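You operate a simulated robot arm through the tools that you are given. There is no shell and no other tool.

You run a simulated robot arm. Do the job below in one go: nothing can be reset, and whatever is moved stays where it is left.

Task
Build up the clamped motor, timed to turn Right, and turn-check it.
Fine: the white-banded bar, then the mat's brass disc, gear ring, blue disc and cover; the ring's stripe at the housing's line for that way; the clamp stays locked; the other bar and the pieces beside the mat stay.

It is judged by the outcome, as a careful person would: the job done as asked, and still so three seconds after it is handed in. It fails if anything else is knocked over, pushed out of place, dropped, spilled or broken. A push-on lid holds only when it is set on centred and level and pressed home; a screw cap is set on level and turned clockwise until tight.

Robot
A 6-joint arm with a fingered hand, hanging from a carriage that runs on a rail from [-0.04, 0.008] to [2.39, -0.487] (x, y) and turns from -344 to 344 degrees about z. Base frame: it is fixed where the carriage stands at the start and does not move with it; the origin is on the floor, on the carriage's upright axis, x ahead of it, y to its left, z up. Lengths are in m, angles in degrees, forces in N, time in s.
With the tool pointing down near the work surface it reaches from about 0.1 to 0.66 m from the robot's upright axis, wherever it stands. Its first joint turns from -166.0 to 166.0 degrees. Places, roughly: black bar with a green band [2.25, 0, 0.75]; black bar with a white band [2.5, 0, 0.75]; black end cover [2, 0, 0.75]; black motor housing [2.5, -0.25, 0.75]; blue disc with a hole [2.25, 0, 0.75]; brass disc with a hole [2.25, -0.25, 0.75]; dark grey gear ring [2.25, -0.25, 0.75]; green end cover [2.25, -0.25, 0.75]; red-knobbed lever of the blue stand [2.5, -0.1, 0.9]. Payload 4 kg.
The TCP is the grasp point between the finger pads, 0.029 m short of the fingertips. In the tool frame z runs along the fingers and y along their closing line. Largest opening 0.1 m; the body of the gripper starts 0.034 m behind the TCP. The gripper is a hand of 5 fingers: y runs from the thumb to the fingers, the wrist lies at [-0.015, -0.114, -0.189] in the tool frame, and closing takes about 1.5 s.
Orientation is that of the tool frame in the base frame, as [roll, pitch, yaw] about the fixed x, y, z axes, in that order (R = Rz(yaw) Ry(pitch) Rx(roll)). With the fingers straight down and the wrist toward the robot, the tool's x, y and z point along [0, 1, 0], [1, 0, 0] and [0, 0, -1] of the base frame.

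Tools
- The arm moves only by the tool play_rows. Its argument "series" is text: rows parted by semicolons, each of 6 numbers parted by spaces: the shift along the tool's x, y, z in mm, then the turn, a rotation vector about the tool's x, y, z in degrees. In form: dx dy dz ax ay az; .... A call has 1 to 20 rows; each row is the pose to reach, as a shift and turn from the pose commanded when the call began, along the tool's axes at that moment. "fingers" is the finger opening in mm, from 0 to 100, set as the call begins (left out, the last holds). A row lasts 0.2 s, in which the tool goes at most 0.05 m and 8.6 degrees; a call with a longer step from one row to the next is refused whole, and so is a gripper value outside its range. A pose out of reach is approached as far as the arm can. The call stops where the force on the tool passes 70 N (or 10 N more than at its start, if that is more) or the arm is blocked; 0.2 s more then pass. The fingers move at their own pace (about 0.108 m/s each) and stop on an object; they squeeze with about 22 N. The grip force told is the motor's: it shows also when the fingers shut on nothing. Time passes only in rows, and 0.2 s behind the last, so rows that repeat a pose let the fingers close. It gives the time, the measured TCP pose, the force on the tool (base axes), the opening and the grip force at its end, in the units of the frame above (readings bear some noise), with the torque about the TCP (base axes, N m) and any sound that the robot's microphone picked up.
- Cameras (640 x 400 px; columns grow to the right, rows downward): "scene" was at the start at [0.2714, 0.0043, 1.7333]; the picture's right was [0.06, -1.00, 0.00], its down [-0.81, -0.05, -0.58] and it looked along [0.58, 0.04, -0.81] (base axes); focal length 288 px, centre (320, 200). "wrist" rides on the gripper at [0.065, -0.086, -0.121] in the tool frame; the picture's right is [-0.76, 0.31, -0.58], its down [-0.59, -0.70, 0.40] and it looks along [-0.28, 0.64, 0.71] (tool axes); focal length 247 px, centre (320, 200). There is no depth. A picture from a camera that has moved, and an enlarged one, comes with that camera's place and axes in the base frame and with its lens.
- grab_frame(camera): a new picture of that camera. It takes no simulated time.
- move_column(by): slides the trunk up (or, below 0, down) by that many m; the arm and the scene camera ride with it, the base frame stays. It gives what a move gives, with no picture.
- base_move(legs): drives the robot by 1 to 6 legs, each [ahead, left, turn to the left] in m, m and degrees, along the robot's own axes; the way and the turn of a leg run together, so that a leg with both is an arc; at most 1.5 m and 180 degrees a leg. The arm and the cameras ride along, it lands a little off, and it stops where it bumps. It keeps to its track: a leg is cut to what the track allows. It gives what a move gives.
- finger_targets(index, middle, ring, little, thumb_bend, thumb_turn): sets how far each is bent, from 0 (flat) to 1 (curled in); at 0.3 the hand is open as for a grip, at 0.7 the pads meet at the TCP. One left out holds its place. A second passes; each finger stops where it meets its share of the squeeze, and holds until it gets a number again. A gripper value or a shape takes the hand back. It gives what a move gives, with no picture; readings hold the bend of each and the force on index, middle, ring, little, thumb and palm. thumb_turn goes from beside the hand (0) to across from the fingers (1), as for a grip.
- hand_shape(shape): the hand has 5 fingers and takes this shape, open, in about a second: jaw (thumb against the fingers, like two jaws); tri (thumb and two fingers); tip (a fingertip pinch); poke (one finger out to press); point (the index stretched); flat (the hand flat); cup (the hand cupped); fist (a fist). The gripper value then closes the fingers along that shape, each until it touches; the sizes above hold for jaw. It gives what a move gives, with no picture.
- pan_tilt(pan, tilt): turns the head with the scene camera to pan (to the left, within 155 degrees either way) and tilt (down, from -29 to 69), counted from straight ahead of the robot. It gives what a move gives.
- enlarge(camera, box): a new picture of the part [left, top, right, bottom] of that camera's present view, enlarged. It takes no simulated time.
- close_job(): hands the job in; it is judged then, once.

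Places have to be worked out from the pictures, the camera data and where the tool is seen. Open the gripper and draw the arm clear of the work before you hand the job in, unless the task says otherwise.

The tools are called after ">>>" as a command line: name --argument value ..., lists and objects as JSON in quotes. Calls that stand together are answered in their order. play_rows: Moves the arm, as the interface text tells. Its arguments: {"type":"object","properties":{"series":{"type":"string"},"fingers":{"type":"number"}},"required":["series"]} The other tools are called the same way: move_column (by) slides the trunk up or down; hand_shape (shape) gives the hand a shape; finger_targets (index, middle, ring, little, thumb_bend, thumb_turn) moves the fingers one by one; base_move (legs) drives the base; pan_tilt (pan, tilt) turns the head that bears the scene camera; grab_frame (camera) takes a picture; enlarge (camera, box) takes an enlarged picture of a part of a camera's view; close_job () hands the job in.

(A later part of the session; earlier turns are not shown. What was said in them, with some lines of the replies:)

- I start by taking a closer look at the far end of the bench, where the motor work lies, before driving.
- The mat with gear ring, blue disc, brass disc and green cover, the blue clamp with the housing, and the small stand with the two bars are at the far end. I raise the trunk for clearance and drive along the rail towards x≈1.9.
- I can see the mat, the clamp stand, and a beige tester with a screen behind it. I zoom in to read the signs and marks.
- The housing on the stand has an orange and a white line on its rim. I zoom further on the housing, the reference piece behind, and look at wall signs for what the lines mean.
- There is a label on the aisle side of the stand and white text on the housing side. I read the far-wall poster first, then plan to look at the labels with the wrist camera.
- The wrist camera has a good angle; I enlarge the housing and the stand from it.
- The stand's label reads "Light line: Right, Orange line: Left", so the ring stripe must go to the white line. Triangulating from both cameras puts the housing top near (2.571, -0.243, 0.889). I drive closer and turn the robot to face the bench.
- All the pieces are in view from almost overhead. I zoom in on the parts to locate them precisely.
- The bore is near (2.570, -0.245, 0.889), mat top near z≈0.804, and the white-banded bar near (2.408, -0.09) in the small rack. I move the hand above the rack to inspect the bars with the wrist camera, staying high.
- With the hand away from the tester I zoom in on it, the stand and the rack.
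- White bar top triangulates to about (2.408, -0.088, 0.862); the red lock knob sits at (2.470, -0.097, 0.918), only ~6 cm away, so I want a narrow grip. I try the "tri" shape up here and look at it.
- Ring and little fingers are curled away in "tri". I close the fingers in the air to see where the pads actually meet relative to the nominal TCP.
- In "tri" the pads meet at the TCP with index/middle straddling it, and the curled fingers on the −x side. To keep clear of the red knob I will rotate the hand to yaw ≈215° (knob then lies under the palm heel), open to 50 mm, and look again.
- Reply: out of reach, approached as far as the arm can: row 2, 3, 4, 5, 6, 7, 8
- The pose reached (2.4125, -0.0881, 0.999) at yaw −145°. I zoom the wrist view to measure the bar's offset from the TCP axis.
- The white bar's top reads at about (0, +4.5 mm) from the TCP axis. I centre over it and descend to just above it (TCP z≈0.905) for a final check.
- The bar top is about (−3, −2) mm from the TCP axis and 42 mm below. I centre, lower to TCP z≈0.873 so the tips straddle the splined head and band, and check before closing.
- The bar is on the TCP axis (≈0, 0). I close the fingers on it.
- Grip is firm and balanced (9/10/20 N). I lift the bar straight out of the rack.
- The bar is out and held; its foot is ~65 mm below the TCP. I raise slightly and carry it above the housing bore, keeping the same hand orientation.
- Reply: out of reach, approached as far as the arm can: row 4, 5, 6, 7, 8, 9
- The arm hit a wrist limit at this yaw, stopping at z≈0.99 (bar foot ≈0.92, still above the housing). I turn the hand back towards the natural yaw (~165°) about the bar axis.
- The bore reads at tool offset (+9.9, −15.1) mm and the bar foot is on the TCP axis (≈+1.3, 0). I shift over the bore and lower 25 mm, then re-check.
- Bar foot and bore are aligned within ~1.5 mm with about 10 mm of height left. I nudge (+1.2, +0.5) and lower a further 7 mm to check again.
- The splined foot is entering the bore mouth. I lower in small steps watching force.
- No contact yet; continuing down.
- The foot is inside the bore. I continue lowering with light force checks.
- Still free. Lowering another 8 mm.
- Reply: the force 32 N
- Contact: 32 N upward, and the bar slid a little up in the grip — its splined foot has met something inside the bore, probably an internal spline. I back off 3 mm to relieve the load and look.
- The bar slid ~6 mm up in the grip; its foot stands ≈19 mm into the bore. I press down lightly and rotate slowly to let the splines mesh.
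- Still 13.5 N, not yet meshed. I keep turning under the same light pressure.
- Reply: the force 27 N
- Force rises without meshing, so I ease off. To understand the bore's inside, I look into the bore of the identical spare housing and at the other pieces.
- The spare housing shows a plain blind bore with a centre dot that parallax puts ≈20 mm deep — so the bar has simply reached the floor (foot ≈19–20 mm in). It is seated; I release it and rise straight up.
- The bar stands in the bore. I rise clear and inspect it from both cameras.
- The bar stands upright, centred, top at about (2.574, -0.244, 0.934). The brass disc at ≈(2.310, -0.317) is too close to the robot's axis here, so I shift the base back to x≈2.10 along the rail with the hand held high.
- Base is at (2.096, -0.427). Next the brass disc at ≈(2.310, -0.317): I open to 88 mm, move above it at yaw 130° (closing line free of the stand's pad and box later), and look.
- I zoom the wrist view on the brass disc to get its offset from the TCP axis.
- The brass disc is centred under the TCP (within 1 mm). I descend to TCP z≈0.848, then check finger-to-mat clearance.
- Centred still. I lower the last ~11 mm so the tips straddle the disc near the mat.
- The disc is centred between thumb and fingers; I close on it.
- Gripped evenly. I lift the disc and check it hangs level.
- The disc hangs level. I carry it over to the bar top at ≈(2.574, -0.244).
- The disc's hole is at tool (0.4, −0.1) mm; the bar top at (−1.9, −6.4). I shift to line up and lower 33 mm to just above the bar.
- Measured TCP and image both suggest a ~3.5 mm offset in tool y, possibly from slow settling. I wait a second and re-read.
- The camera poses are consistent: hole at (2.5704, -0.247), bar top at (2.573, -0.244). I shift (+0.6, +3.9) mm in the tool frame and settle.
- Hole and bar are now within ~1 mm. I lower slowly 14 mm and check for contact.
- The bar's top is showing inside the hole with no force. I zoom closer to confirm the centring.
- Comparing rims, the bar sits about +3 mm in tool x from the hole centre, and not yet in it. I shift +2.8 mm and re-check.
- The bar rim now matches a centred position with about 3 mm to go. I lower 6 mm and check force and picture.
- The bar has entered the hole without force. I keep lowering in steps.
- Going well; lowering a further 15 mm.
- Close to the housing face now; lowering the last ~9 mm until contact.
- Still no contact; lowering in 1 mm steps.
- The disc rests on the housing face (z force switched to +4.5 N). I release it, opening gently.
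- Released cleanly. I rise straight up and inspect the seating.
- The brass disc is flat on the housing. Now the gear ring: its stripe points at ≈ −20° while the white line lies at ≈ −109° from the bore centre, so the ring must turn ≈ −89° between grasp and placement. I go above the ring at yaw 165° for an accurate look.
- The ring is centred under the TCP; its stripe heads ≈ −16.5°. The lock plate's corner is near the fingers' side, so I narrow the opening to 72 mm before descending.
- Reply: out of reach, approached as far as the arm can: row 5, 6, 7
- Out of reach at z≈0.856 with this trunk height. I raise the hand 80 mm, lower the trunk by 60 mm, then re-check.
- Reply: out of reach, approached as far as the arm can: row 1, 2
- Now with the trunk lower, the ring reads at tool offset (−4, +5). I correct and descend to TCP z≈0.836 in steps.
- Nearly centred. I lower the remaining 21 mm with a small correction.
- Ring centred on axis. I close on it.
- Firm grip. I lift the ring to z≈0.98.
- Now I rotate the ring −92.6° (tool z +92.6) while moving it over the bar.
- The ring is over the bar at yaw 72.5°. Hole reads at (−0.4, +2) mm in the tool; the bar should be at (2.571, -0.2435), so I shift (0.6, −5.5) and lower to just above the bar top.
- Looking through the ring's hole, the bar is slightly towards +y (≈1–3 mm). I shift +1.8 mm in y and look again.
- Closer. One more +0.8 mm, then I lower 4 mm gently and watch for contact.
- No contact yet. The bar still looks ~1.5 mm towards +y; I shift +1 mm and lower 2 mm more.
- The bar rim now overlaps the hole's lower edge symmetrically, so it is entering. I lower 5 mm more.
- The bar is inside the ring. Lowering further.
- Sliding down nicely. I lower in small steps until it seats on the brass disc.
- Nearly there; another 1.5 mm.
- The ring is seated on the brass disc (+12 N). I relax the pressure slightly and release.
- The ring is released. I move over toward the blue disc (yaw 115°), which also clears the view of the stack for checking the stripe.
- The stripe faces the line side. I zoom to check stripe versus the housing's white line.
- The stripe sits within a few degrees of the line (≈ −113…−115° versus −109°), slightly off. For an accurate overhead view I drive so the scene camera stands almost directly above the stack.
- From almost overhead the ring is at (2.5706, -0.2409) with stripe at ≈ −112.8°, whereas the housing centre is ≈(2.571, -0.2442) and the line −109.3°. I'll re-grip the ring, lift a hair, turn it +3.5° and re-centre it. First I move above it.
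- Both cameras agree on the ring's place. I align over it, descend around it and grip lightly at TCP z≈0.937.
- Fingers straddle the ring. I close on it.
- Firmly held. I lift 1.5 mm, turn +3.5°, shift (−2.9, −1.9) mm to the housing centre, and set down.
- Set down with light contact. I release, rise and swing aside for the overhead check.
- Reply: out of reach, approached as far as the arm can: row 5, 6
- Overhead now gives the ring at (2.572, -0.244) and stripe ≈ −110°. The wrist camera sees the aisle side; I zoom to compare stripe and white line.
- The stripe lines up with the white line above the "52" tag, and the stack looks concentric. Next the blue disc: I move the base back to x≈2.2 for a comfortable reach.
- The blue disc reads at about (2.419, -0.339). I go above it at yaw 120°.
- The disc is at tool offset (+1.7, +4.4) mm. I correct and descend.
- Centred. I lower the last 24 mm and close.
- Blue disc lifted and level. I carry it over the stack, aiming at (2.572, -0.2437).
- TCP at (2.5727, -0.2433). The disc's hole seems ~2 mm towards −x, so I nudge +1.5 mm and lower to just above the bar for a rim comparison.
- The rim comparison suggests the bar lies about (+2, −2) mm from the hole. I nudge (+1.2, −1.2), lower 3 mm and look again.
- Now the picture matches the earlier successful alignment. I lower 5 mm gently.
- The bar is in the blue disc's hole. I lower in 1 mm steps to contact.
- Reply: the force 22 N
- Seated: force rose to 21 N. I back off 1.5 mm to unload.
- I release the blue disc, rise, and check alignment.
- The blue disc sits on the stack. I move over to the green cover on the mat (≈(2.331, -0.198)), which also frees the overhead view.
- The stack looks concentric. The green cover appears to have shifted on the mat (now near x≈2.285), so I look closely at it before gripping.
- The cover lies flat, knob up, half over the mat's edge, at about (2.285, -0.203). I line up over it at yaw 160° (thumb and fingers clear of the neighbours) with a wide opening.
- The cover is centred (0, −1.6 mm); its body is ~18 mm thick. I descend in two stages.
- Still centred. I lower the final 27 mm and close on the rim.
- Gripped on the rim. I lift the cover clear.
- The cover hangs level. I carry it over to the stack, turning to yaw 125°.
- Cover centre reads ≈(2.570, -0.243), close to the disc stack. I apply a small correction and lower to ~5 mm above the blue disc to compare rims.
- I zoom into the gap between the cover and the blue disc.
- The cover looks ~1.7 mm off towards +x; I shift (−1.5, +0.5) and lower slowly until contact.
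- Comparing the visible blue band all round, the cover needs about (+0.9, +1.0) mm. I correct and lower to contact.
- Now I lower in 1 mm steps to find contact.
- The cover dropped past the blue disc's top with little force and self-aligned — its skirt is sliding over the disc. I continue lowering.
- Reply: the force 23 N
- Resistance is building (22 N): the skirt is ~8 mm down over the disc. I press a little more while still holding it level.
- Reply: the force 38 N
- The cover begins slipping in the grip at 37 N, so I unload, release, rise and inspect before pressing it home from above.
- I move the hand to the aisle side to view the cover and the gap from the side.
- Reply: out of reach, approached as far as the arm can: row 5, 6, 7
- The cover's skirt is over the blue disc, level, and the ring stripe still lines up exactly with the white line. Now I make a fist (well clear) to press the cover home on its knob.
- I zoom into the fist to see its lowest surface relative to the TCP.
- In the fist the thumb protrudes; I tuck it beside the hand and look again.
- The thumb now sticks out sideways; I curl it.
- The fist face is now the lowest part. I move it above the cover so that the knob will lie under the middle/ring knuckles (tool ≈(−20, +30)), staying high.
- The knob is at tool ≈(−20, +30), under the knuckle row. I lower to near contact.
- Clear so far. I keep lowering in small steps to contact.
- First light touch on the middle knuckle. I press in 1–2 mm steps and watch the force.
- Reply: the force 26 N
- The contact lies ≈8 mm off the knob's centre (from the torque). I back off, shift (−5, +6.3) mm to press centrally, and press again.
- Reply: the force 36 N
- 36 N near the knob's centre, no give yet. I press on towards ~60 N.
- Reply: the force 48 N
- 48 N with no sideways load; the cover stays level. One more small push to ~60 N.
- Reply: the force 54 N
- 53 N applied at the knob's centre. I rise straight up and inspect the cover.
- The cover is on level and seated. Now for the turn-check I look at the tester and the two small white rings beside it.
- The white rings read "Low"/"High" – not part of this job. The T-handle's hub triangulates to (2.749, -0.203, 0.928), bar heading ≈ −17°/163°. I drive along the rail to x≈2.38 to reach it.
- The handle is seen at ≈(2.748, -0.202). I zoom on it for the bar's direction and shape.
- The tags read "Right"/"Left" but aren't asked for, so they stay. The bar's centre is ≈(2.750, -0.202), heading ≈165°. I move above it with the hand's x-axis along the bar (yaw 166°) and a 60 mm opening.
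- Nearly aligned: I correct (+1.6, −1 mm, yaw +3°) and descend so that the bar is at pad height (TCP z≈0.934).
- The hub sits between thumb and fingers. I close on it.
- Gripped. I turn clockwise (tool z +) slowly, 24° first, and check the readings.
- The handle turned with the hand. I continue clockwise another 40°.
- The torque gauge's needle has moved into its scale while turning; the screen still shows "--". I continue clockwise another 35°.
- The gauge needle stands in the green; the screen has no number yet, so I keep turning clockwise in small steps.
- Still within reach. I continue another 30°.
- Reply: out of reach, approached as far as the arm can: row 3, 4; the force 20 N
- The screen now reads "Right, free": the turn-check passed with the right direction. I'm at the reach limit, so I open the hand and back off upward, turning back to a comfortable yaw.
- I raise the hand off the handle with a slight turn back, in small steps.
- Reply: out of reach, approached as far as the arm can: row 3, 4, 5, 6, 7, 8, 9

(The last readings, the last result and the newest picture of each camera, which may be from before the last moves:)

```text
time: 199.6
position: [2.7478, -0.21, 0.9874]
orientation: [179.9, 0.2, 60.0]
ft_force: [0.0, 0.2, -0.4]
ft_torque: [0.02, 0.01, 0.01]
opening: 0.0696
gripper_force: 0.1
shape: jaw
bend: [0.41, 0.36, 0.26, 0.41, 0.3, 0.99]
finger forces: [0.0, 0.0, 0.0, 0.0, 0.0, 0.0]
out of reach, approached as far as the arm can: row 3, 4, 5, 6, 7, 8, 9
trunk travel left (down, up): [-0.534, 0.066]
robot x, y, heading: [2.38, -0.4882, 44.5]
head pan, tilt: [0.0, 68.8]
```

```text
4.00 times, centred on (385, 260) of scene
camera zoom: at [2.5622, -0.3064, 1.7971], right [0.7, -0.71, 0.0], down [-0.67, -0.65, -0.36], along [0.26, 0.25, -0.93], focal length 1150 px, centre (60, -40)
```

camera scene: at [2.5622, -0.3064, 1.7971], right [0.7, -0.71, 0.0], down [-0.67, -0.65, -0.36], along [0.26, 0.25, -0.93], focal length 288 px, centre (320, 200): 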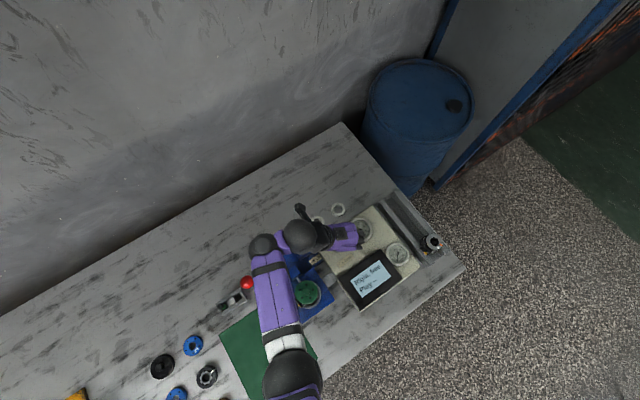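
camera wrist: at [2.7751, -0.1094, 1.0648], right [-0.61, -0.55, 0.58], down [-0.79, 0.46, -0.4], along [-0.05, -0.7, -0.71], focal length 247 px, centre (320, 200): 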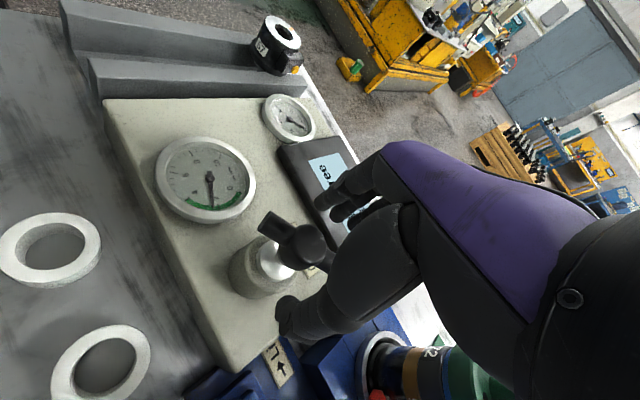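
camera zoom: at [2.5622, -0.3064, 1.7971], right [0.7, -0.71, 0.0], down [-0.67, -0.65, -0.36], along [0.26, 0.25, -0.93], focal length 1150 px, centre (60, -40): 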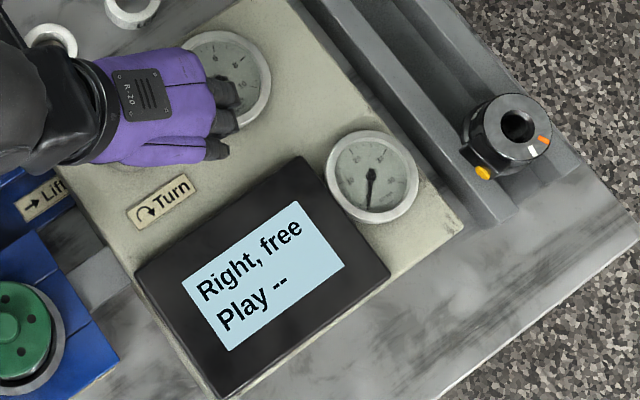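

The result stays on screen: "Right, free". I turn the hand back to a natural yaw while raising it, to draw the arm clear.

>>> play_rows --series "0 0 -6 0 0 -8; 0 0 -12 0 0 -16; 0 0 -18 0 0 -24; 0 0 -24 0 0 -32; 0 0 -32 0 0 -40; 0 0 -40 0 0 -48; 0 0 -50 0 0 -56; 0 0 -60 0 0 -64; 0 0 -60 0 0 -64"

>>> grab_frame --camera "scene"

>>> grab_frame --camera "wrist"

```text
time: 201.6
position: [2.7495, -0.2073, 1.0493]
orientation: [-179.9, 0.1, 123.9]
ft_force: [-0.3, 0.5, -0.7]
ft_torque: [0.01, 0.0, 0.0]
opening: 0.0698
gripper_force: 0.1
shape: jaw
bend: [0.41, 0.36, 0.26, 0.41, 0.3, 0.99]
finger forces: [0.0, 0.0, 0.0, 0.1, 0.0, 0.0]
trunk travel left (down, up): [-0.534, 0.066]
robot x, y, heading: [2.3789, -0.4859, 44.6]
head pan, tilt: [0.0, 68.8]
```

```text
taken
camera scene: at [2.5622, -0.3064, 1.7971], right [0.7, -0.71, 0.0], down [-0.67, -0.65, -0.36], along [0.26, 0.25, -0.93], focal length 288 px, centre (320, 200)
```

scene: 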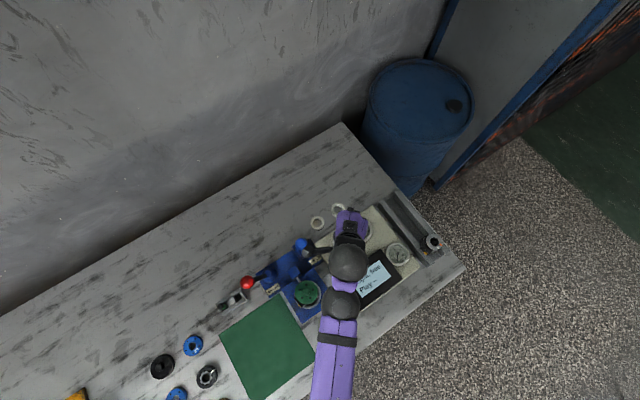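

```text
taken
camera wrist: at [2.6415, -0.2024, 1.1694], right [0.68, -0.46, 0.58], down [-0.26, -0.88, -0.4], along [0.69, 0.12, -0.71], focal length 247 px, centre (320, 200)
```

wrist: 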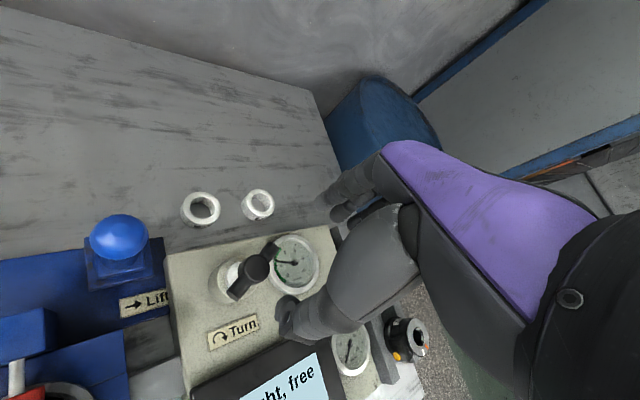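

The handle, rings and tester look undisturbed. I move the hand out over the aisle and take a final look at the assembled motor from the side and overhead.

>>> play_rows --series "-17.5 -43 0 0 0 -2; -35 -86 0 0 0 -4; -52.6 -129 0 0 0 -6; -70 -172 0 0 0 -8; -87.7 -215.5 0 0 0 -10; -87.7 -215.5 0 0 0 -10"

>>> grab_frame --camera "wrist"

>>> enlarge --camera "scene" --box '[240, 230, 340, 330]'

```text
time: 203.0
position: [2.6177, -0.3949, 1.0428]
orientation: [-179.9, 0.2, 133.8]
ft_force: [-0.3, 0.2, 0.0]
ft_torque: [0.01, 0.03, -0.02]
opening: 0.0698
gripper_force: 0.1
shape: jaw
bend: [0.41, 0.35, 0.26, 0.41, 0.3, 0.99]
finger forces: [0.1, 0.1, 0.1, 0.0, 0.1, 0.1]
out of reach, approached as far as the arm can: row 5, 6
trunk travel left (down, up): [-0.534, 0.066]
robot x, y, heading: [2.3828, -0.4843, 44.3]
head pan, tilt: [0.0, 68.8]
```

```text
taken
camera wrist: at [2.5106, -0.4075, 1.1634], right [0.74, -0.33, 0.58], down [-0.1, -0.91, -0.4], along [0.66, 0.24, -0.71], focal length 247 px, centre (320, 200)
```

wrist: 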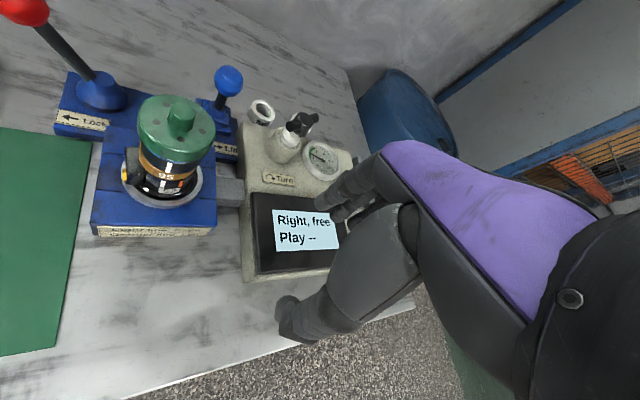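

```text
4.00 times, centred on (290, 280) of scene
camera zoom: at [2.5622, -0.3064, 1.7971], right [0.7, -0.71, 0.0], down [-0.67, -0.65, -0.36], along [0.26, 0.25, -0.93], focal length 1150 px, centre (440, -120)
```

zoom: 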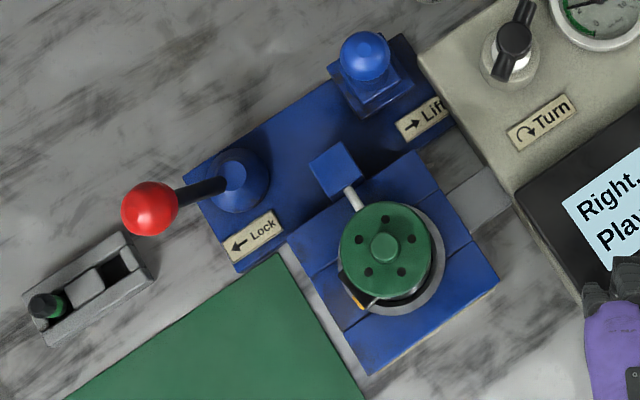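

>>> enlarge --camera "wrist" --box '[90, 80, 240, 250]'

>>> enlarge --camera "wrist" --box '[120, 90, 220, 210]'

```text
2.35 times, centred on (165, 165) of wrist
camera zoom: at [2.5106, -0.4075, 1.1634], right [0.74, -0.33, 0.58], down [-0.1, -0.91, -0.4], along [0.66, 0.24, -0.71], focal length 581 px, centre (685, 282)
```

zoom: 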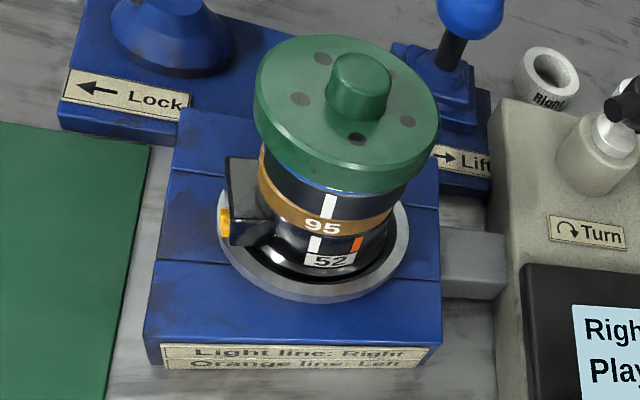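

```text
3.33 times, centred on (170, 150) of wrist
camera zoom: at [2.5106, -0.4075, 1.1634], right [0.74, -0.33, 0.58], down [-0.1, -0.91, -0.4], along [0.66, 0.24, -0.71], focal length 823 px, centre (820, 367)
```

zoom: 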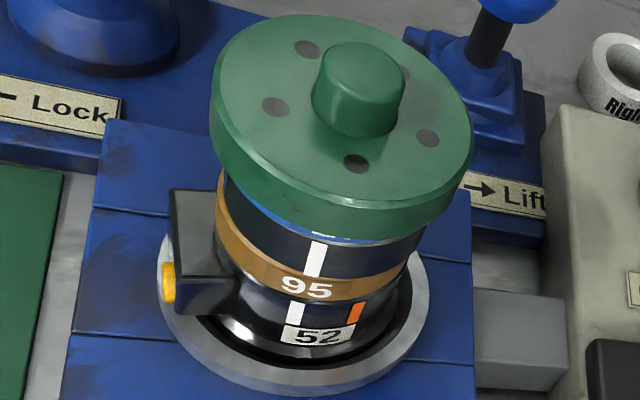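

Stripe and white line are in line, the cover is level and seated, and the lock lever stands as before. I check the pieces beside the mat against their original places.

>>> pan_tilt --pan 60 --tilt 55

>>> grab_frame --camera "scene"

```text
time: 204.3
position: [2.6178, -0.3963, 1.0425]
orientation: [-179.9, 0.3, 133.8]
ft_force: [-0.6, 1.0, 0.3]
ft_torque: [-0.01, 0.0, 0.03]
opening: 0.0697
gripper_force: 0.1
shape: jaw
bend: [0.41, 0.35, 0.26, 0.41, 0.3, 0.99]
finger forces: [0.1, 0.1, 0.1, 0.1, 0.0, 0.1]
trunk travel left (down, up): [-0.534, 0.066]
robot x, y, heading: [2.3821, -0.4868, 44.6]
head pan, tilt: [60.0, 55.0]
```

```text
taken
camera scene: at [2.5044, -0.2756, 1.8125], right [0.97, 0.25, 0.0], down [0.2, -0.79, -0.57], along [-0.14, 0.56, -0.82], focal length 288 px, centre (320, 200)
```

scene: 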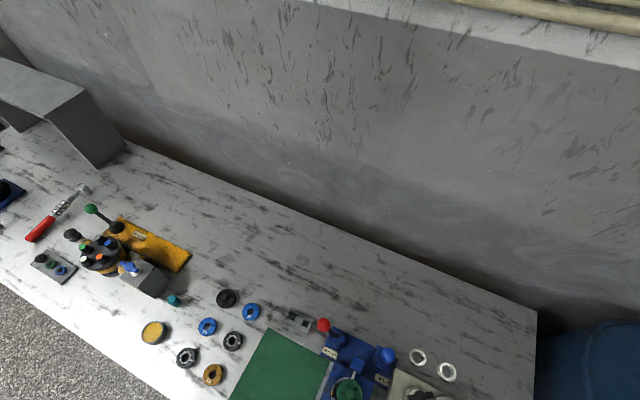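

All the side pieces are where they were. I open the hand fully, raise the trunk so the arm is well clear, and take a last look.

>>> play_rows --series "0 0 0 0 0 0; 0 0 0 0 0 0; 0 0 0 0 0 0; 0 0 0 0 0 0" --fingers 100

>>> move_column --by 0.06

>>> pan_tilt --pan 5 --tilt 69

>>> grab_frame --camera "scene"

>>> enlarge --camera "scene" --box '[250, 220, 430, 340]'

```text
time: 205.3
position: [2.619, -0.3955, 1.0415]
orientation: [-179.9, 0.4, 133.9]
ft_force: [-0.2, 0.4, -0.3]
ft_torque: [0.02, 0.02, -0.02]
opening: 0.0999
gripper_force: 0.1
shape: jaw
bend: [0.3, 0.3, 0.3, 0.3, 0.3, 0.98]
finger forces: [0.0, 0.1, 0.0, 0.0, 0.0, 0.0]
trunk travel left (down, up): [-0.534, 0.066]
robot x, y, heading: [2.3802, -0.4836, 44.5]
head pan, tilt: [60.0, 55.0]
```

```text
time: 206.3
position: [2.6185, -0.3955, 1.1027]
orientation: [-179.9, 0.3, 133.8]
ft_force: [0.2, -0.3, 0.5]
ft_torque: [0.01, -0.01, -0.01]
opening: 0.0996
gripper_force: 0.2
shape: jaw
bend: [0.3, 0.3, 0.3, 0.3, 0.3, 0.98]
finger forces: [0.0, 0.1, 0.1, 0.0, 0.0, 0.1]
trunk travel left (down, up): [-0.594, 0.006]
robot x, y, heading: [2.3788, -0.4841, 44.3]
head pan, tilt: [60.0, 55.0]
```

```text
time: 207.6
position: [2.6192, -0.3948, 1.1031]
orientation: [-180.0, 0.3, 133.8]
ft_force: [-0.9, -0.7, 0.0]
ft_torque: [-0.02, -0.04, 0.03]
opening: 0.0998
gripper_force: 0.0
shape: jaw
bend: [0.3, 0.3, 0.3, 0.3, 0.3, 0.98]
finger forces: [0.0, 0.0, 0.1, 0.0, 0.0, 0.1]
trunk travel left (down, up): [-0.594, 0.006]
robot x, y, heading: [2.3812, -0.4862, 44.5]
head pan, tilt: [5.0, 68.8]
```

```text
taken
camera scene: at [2.5586, -0.303, 1.8571], right [0.76, -0.65, 0.0], down [-0.61, -0.71, -0.36], along [0.24, 0.28, -0.93], focal length 288 px, centre (320, 200)
```

scene: 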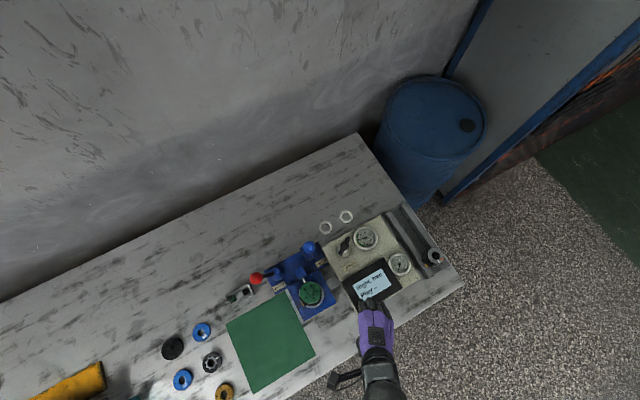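

```text
3.33 times, centred on (340, 280) of scene
camera zoom: at [2.5586, -0.303, 1.8571], right [0.76, -0.65, 0.0], down [-0.61, -0.71, -0.36], along [0.24, 0.28, -0.93], focal length 959 px, centre (253, -67)
```

zoom: 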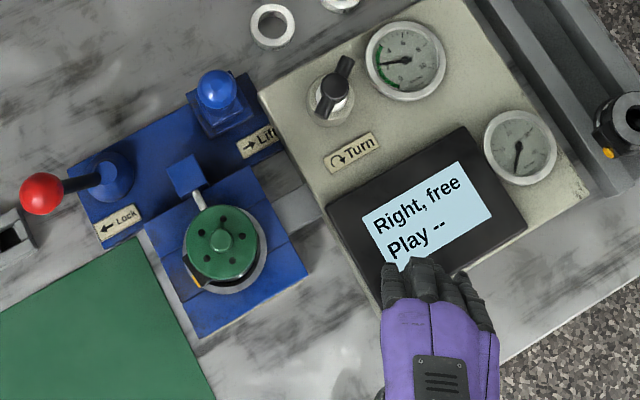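

The motor is fully assembled and covered. The tester reads "Right, free", the clamp is still locked and the arm is open and clear. I hand the job in.

>>> close_job

```text
The job is handed in.
```

The motor is built up in the locked clamp and turn-checked; the tester screen reads "Right, free". The job is handed in.

- **Stack:** The white-banded bar went in first, then the brass disc, gear ring, blue disc and green cover from the mat.
- **Timing:** The stand's label gives the light line for Right. The ring's stripe sits at the housing's white line, within a few degrees by the cameras. I had to re-seat the ring once to correct the angle and centring.
- **Cover:** It is on level, with its skirt over the blue disc. I pressed it with about 53 N at the centre of the knob; it had stopped moving by then, and I heard no click to confirm it.
- **Slip during the work:** The green cover was found about 45 mm from its original spot on the mat. Most likely the arm nudged it while at its reach limit. It stayed flat and was then picked up and fitted.
- **Left alone:** The red lock lever, the green-banded bar and the two white rings look undisturbed. The pieces beside the mat measured within a few millimetres of where they started.

The "Play" line on the tester still shows "--", since only the turn-check was asked for.
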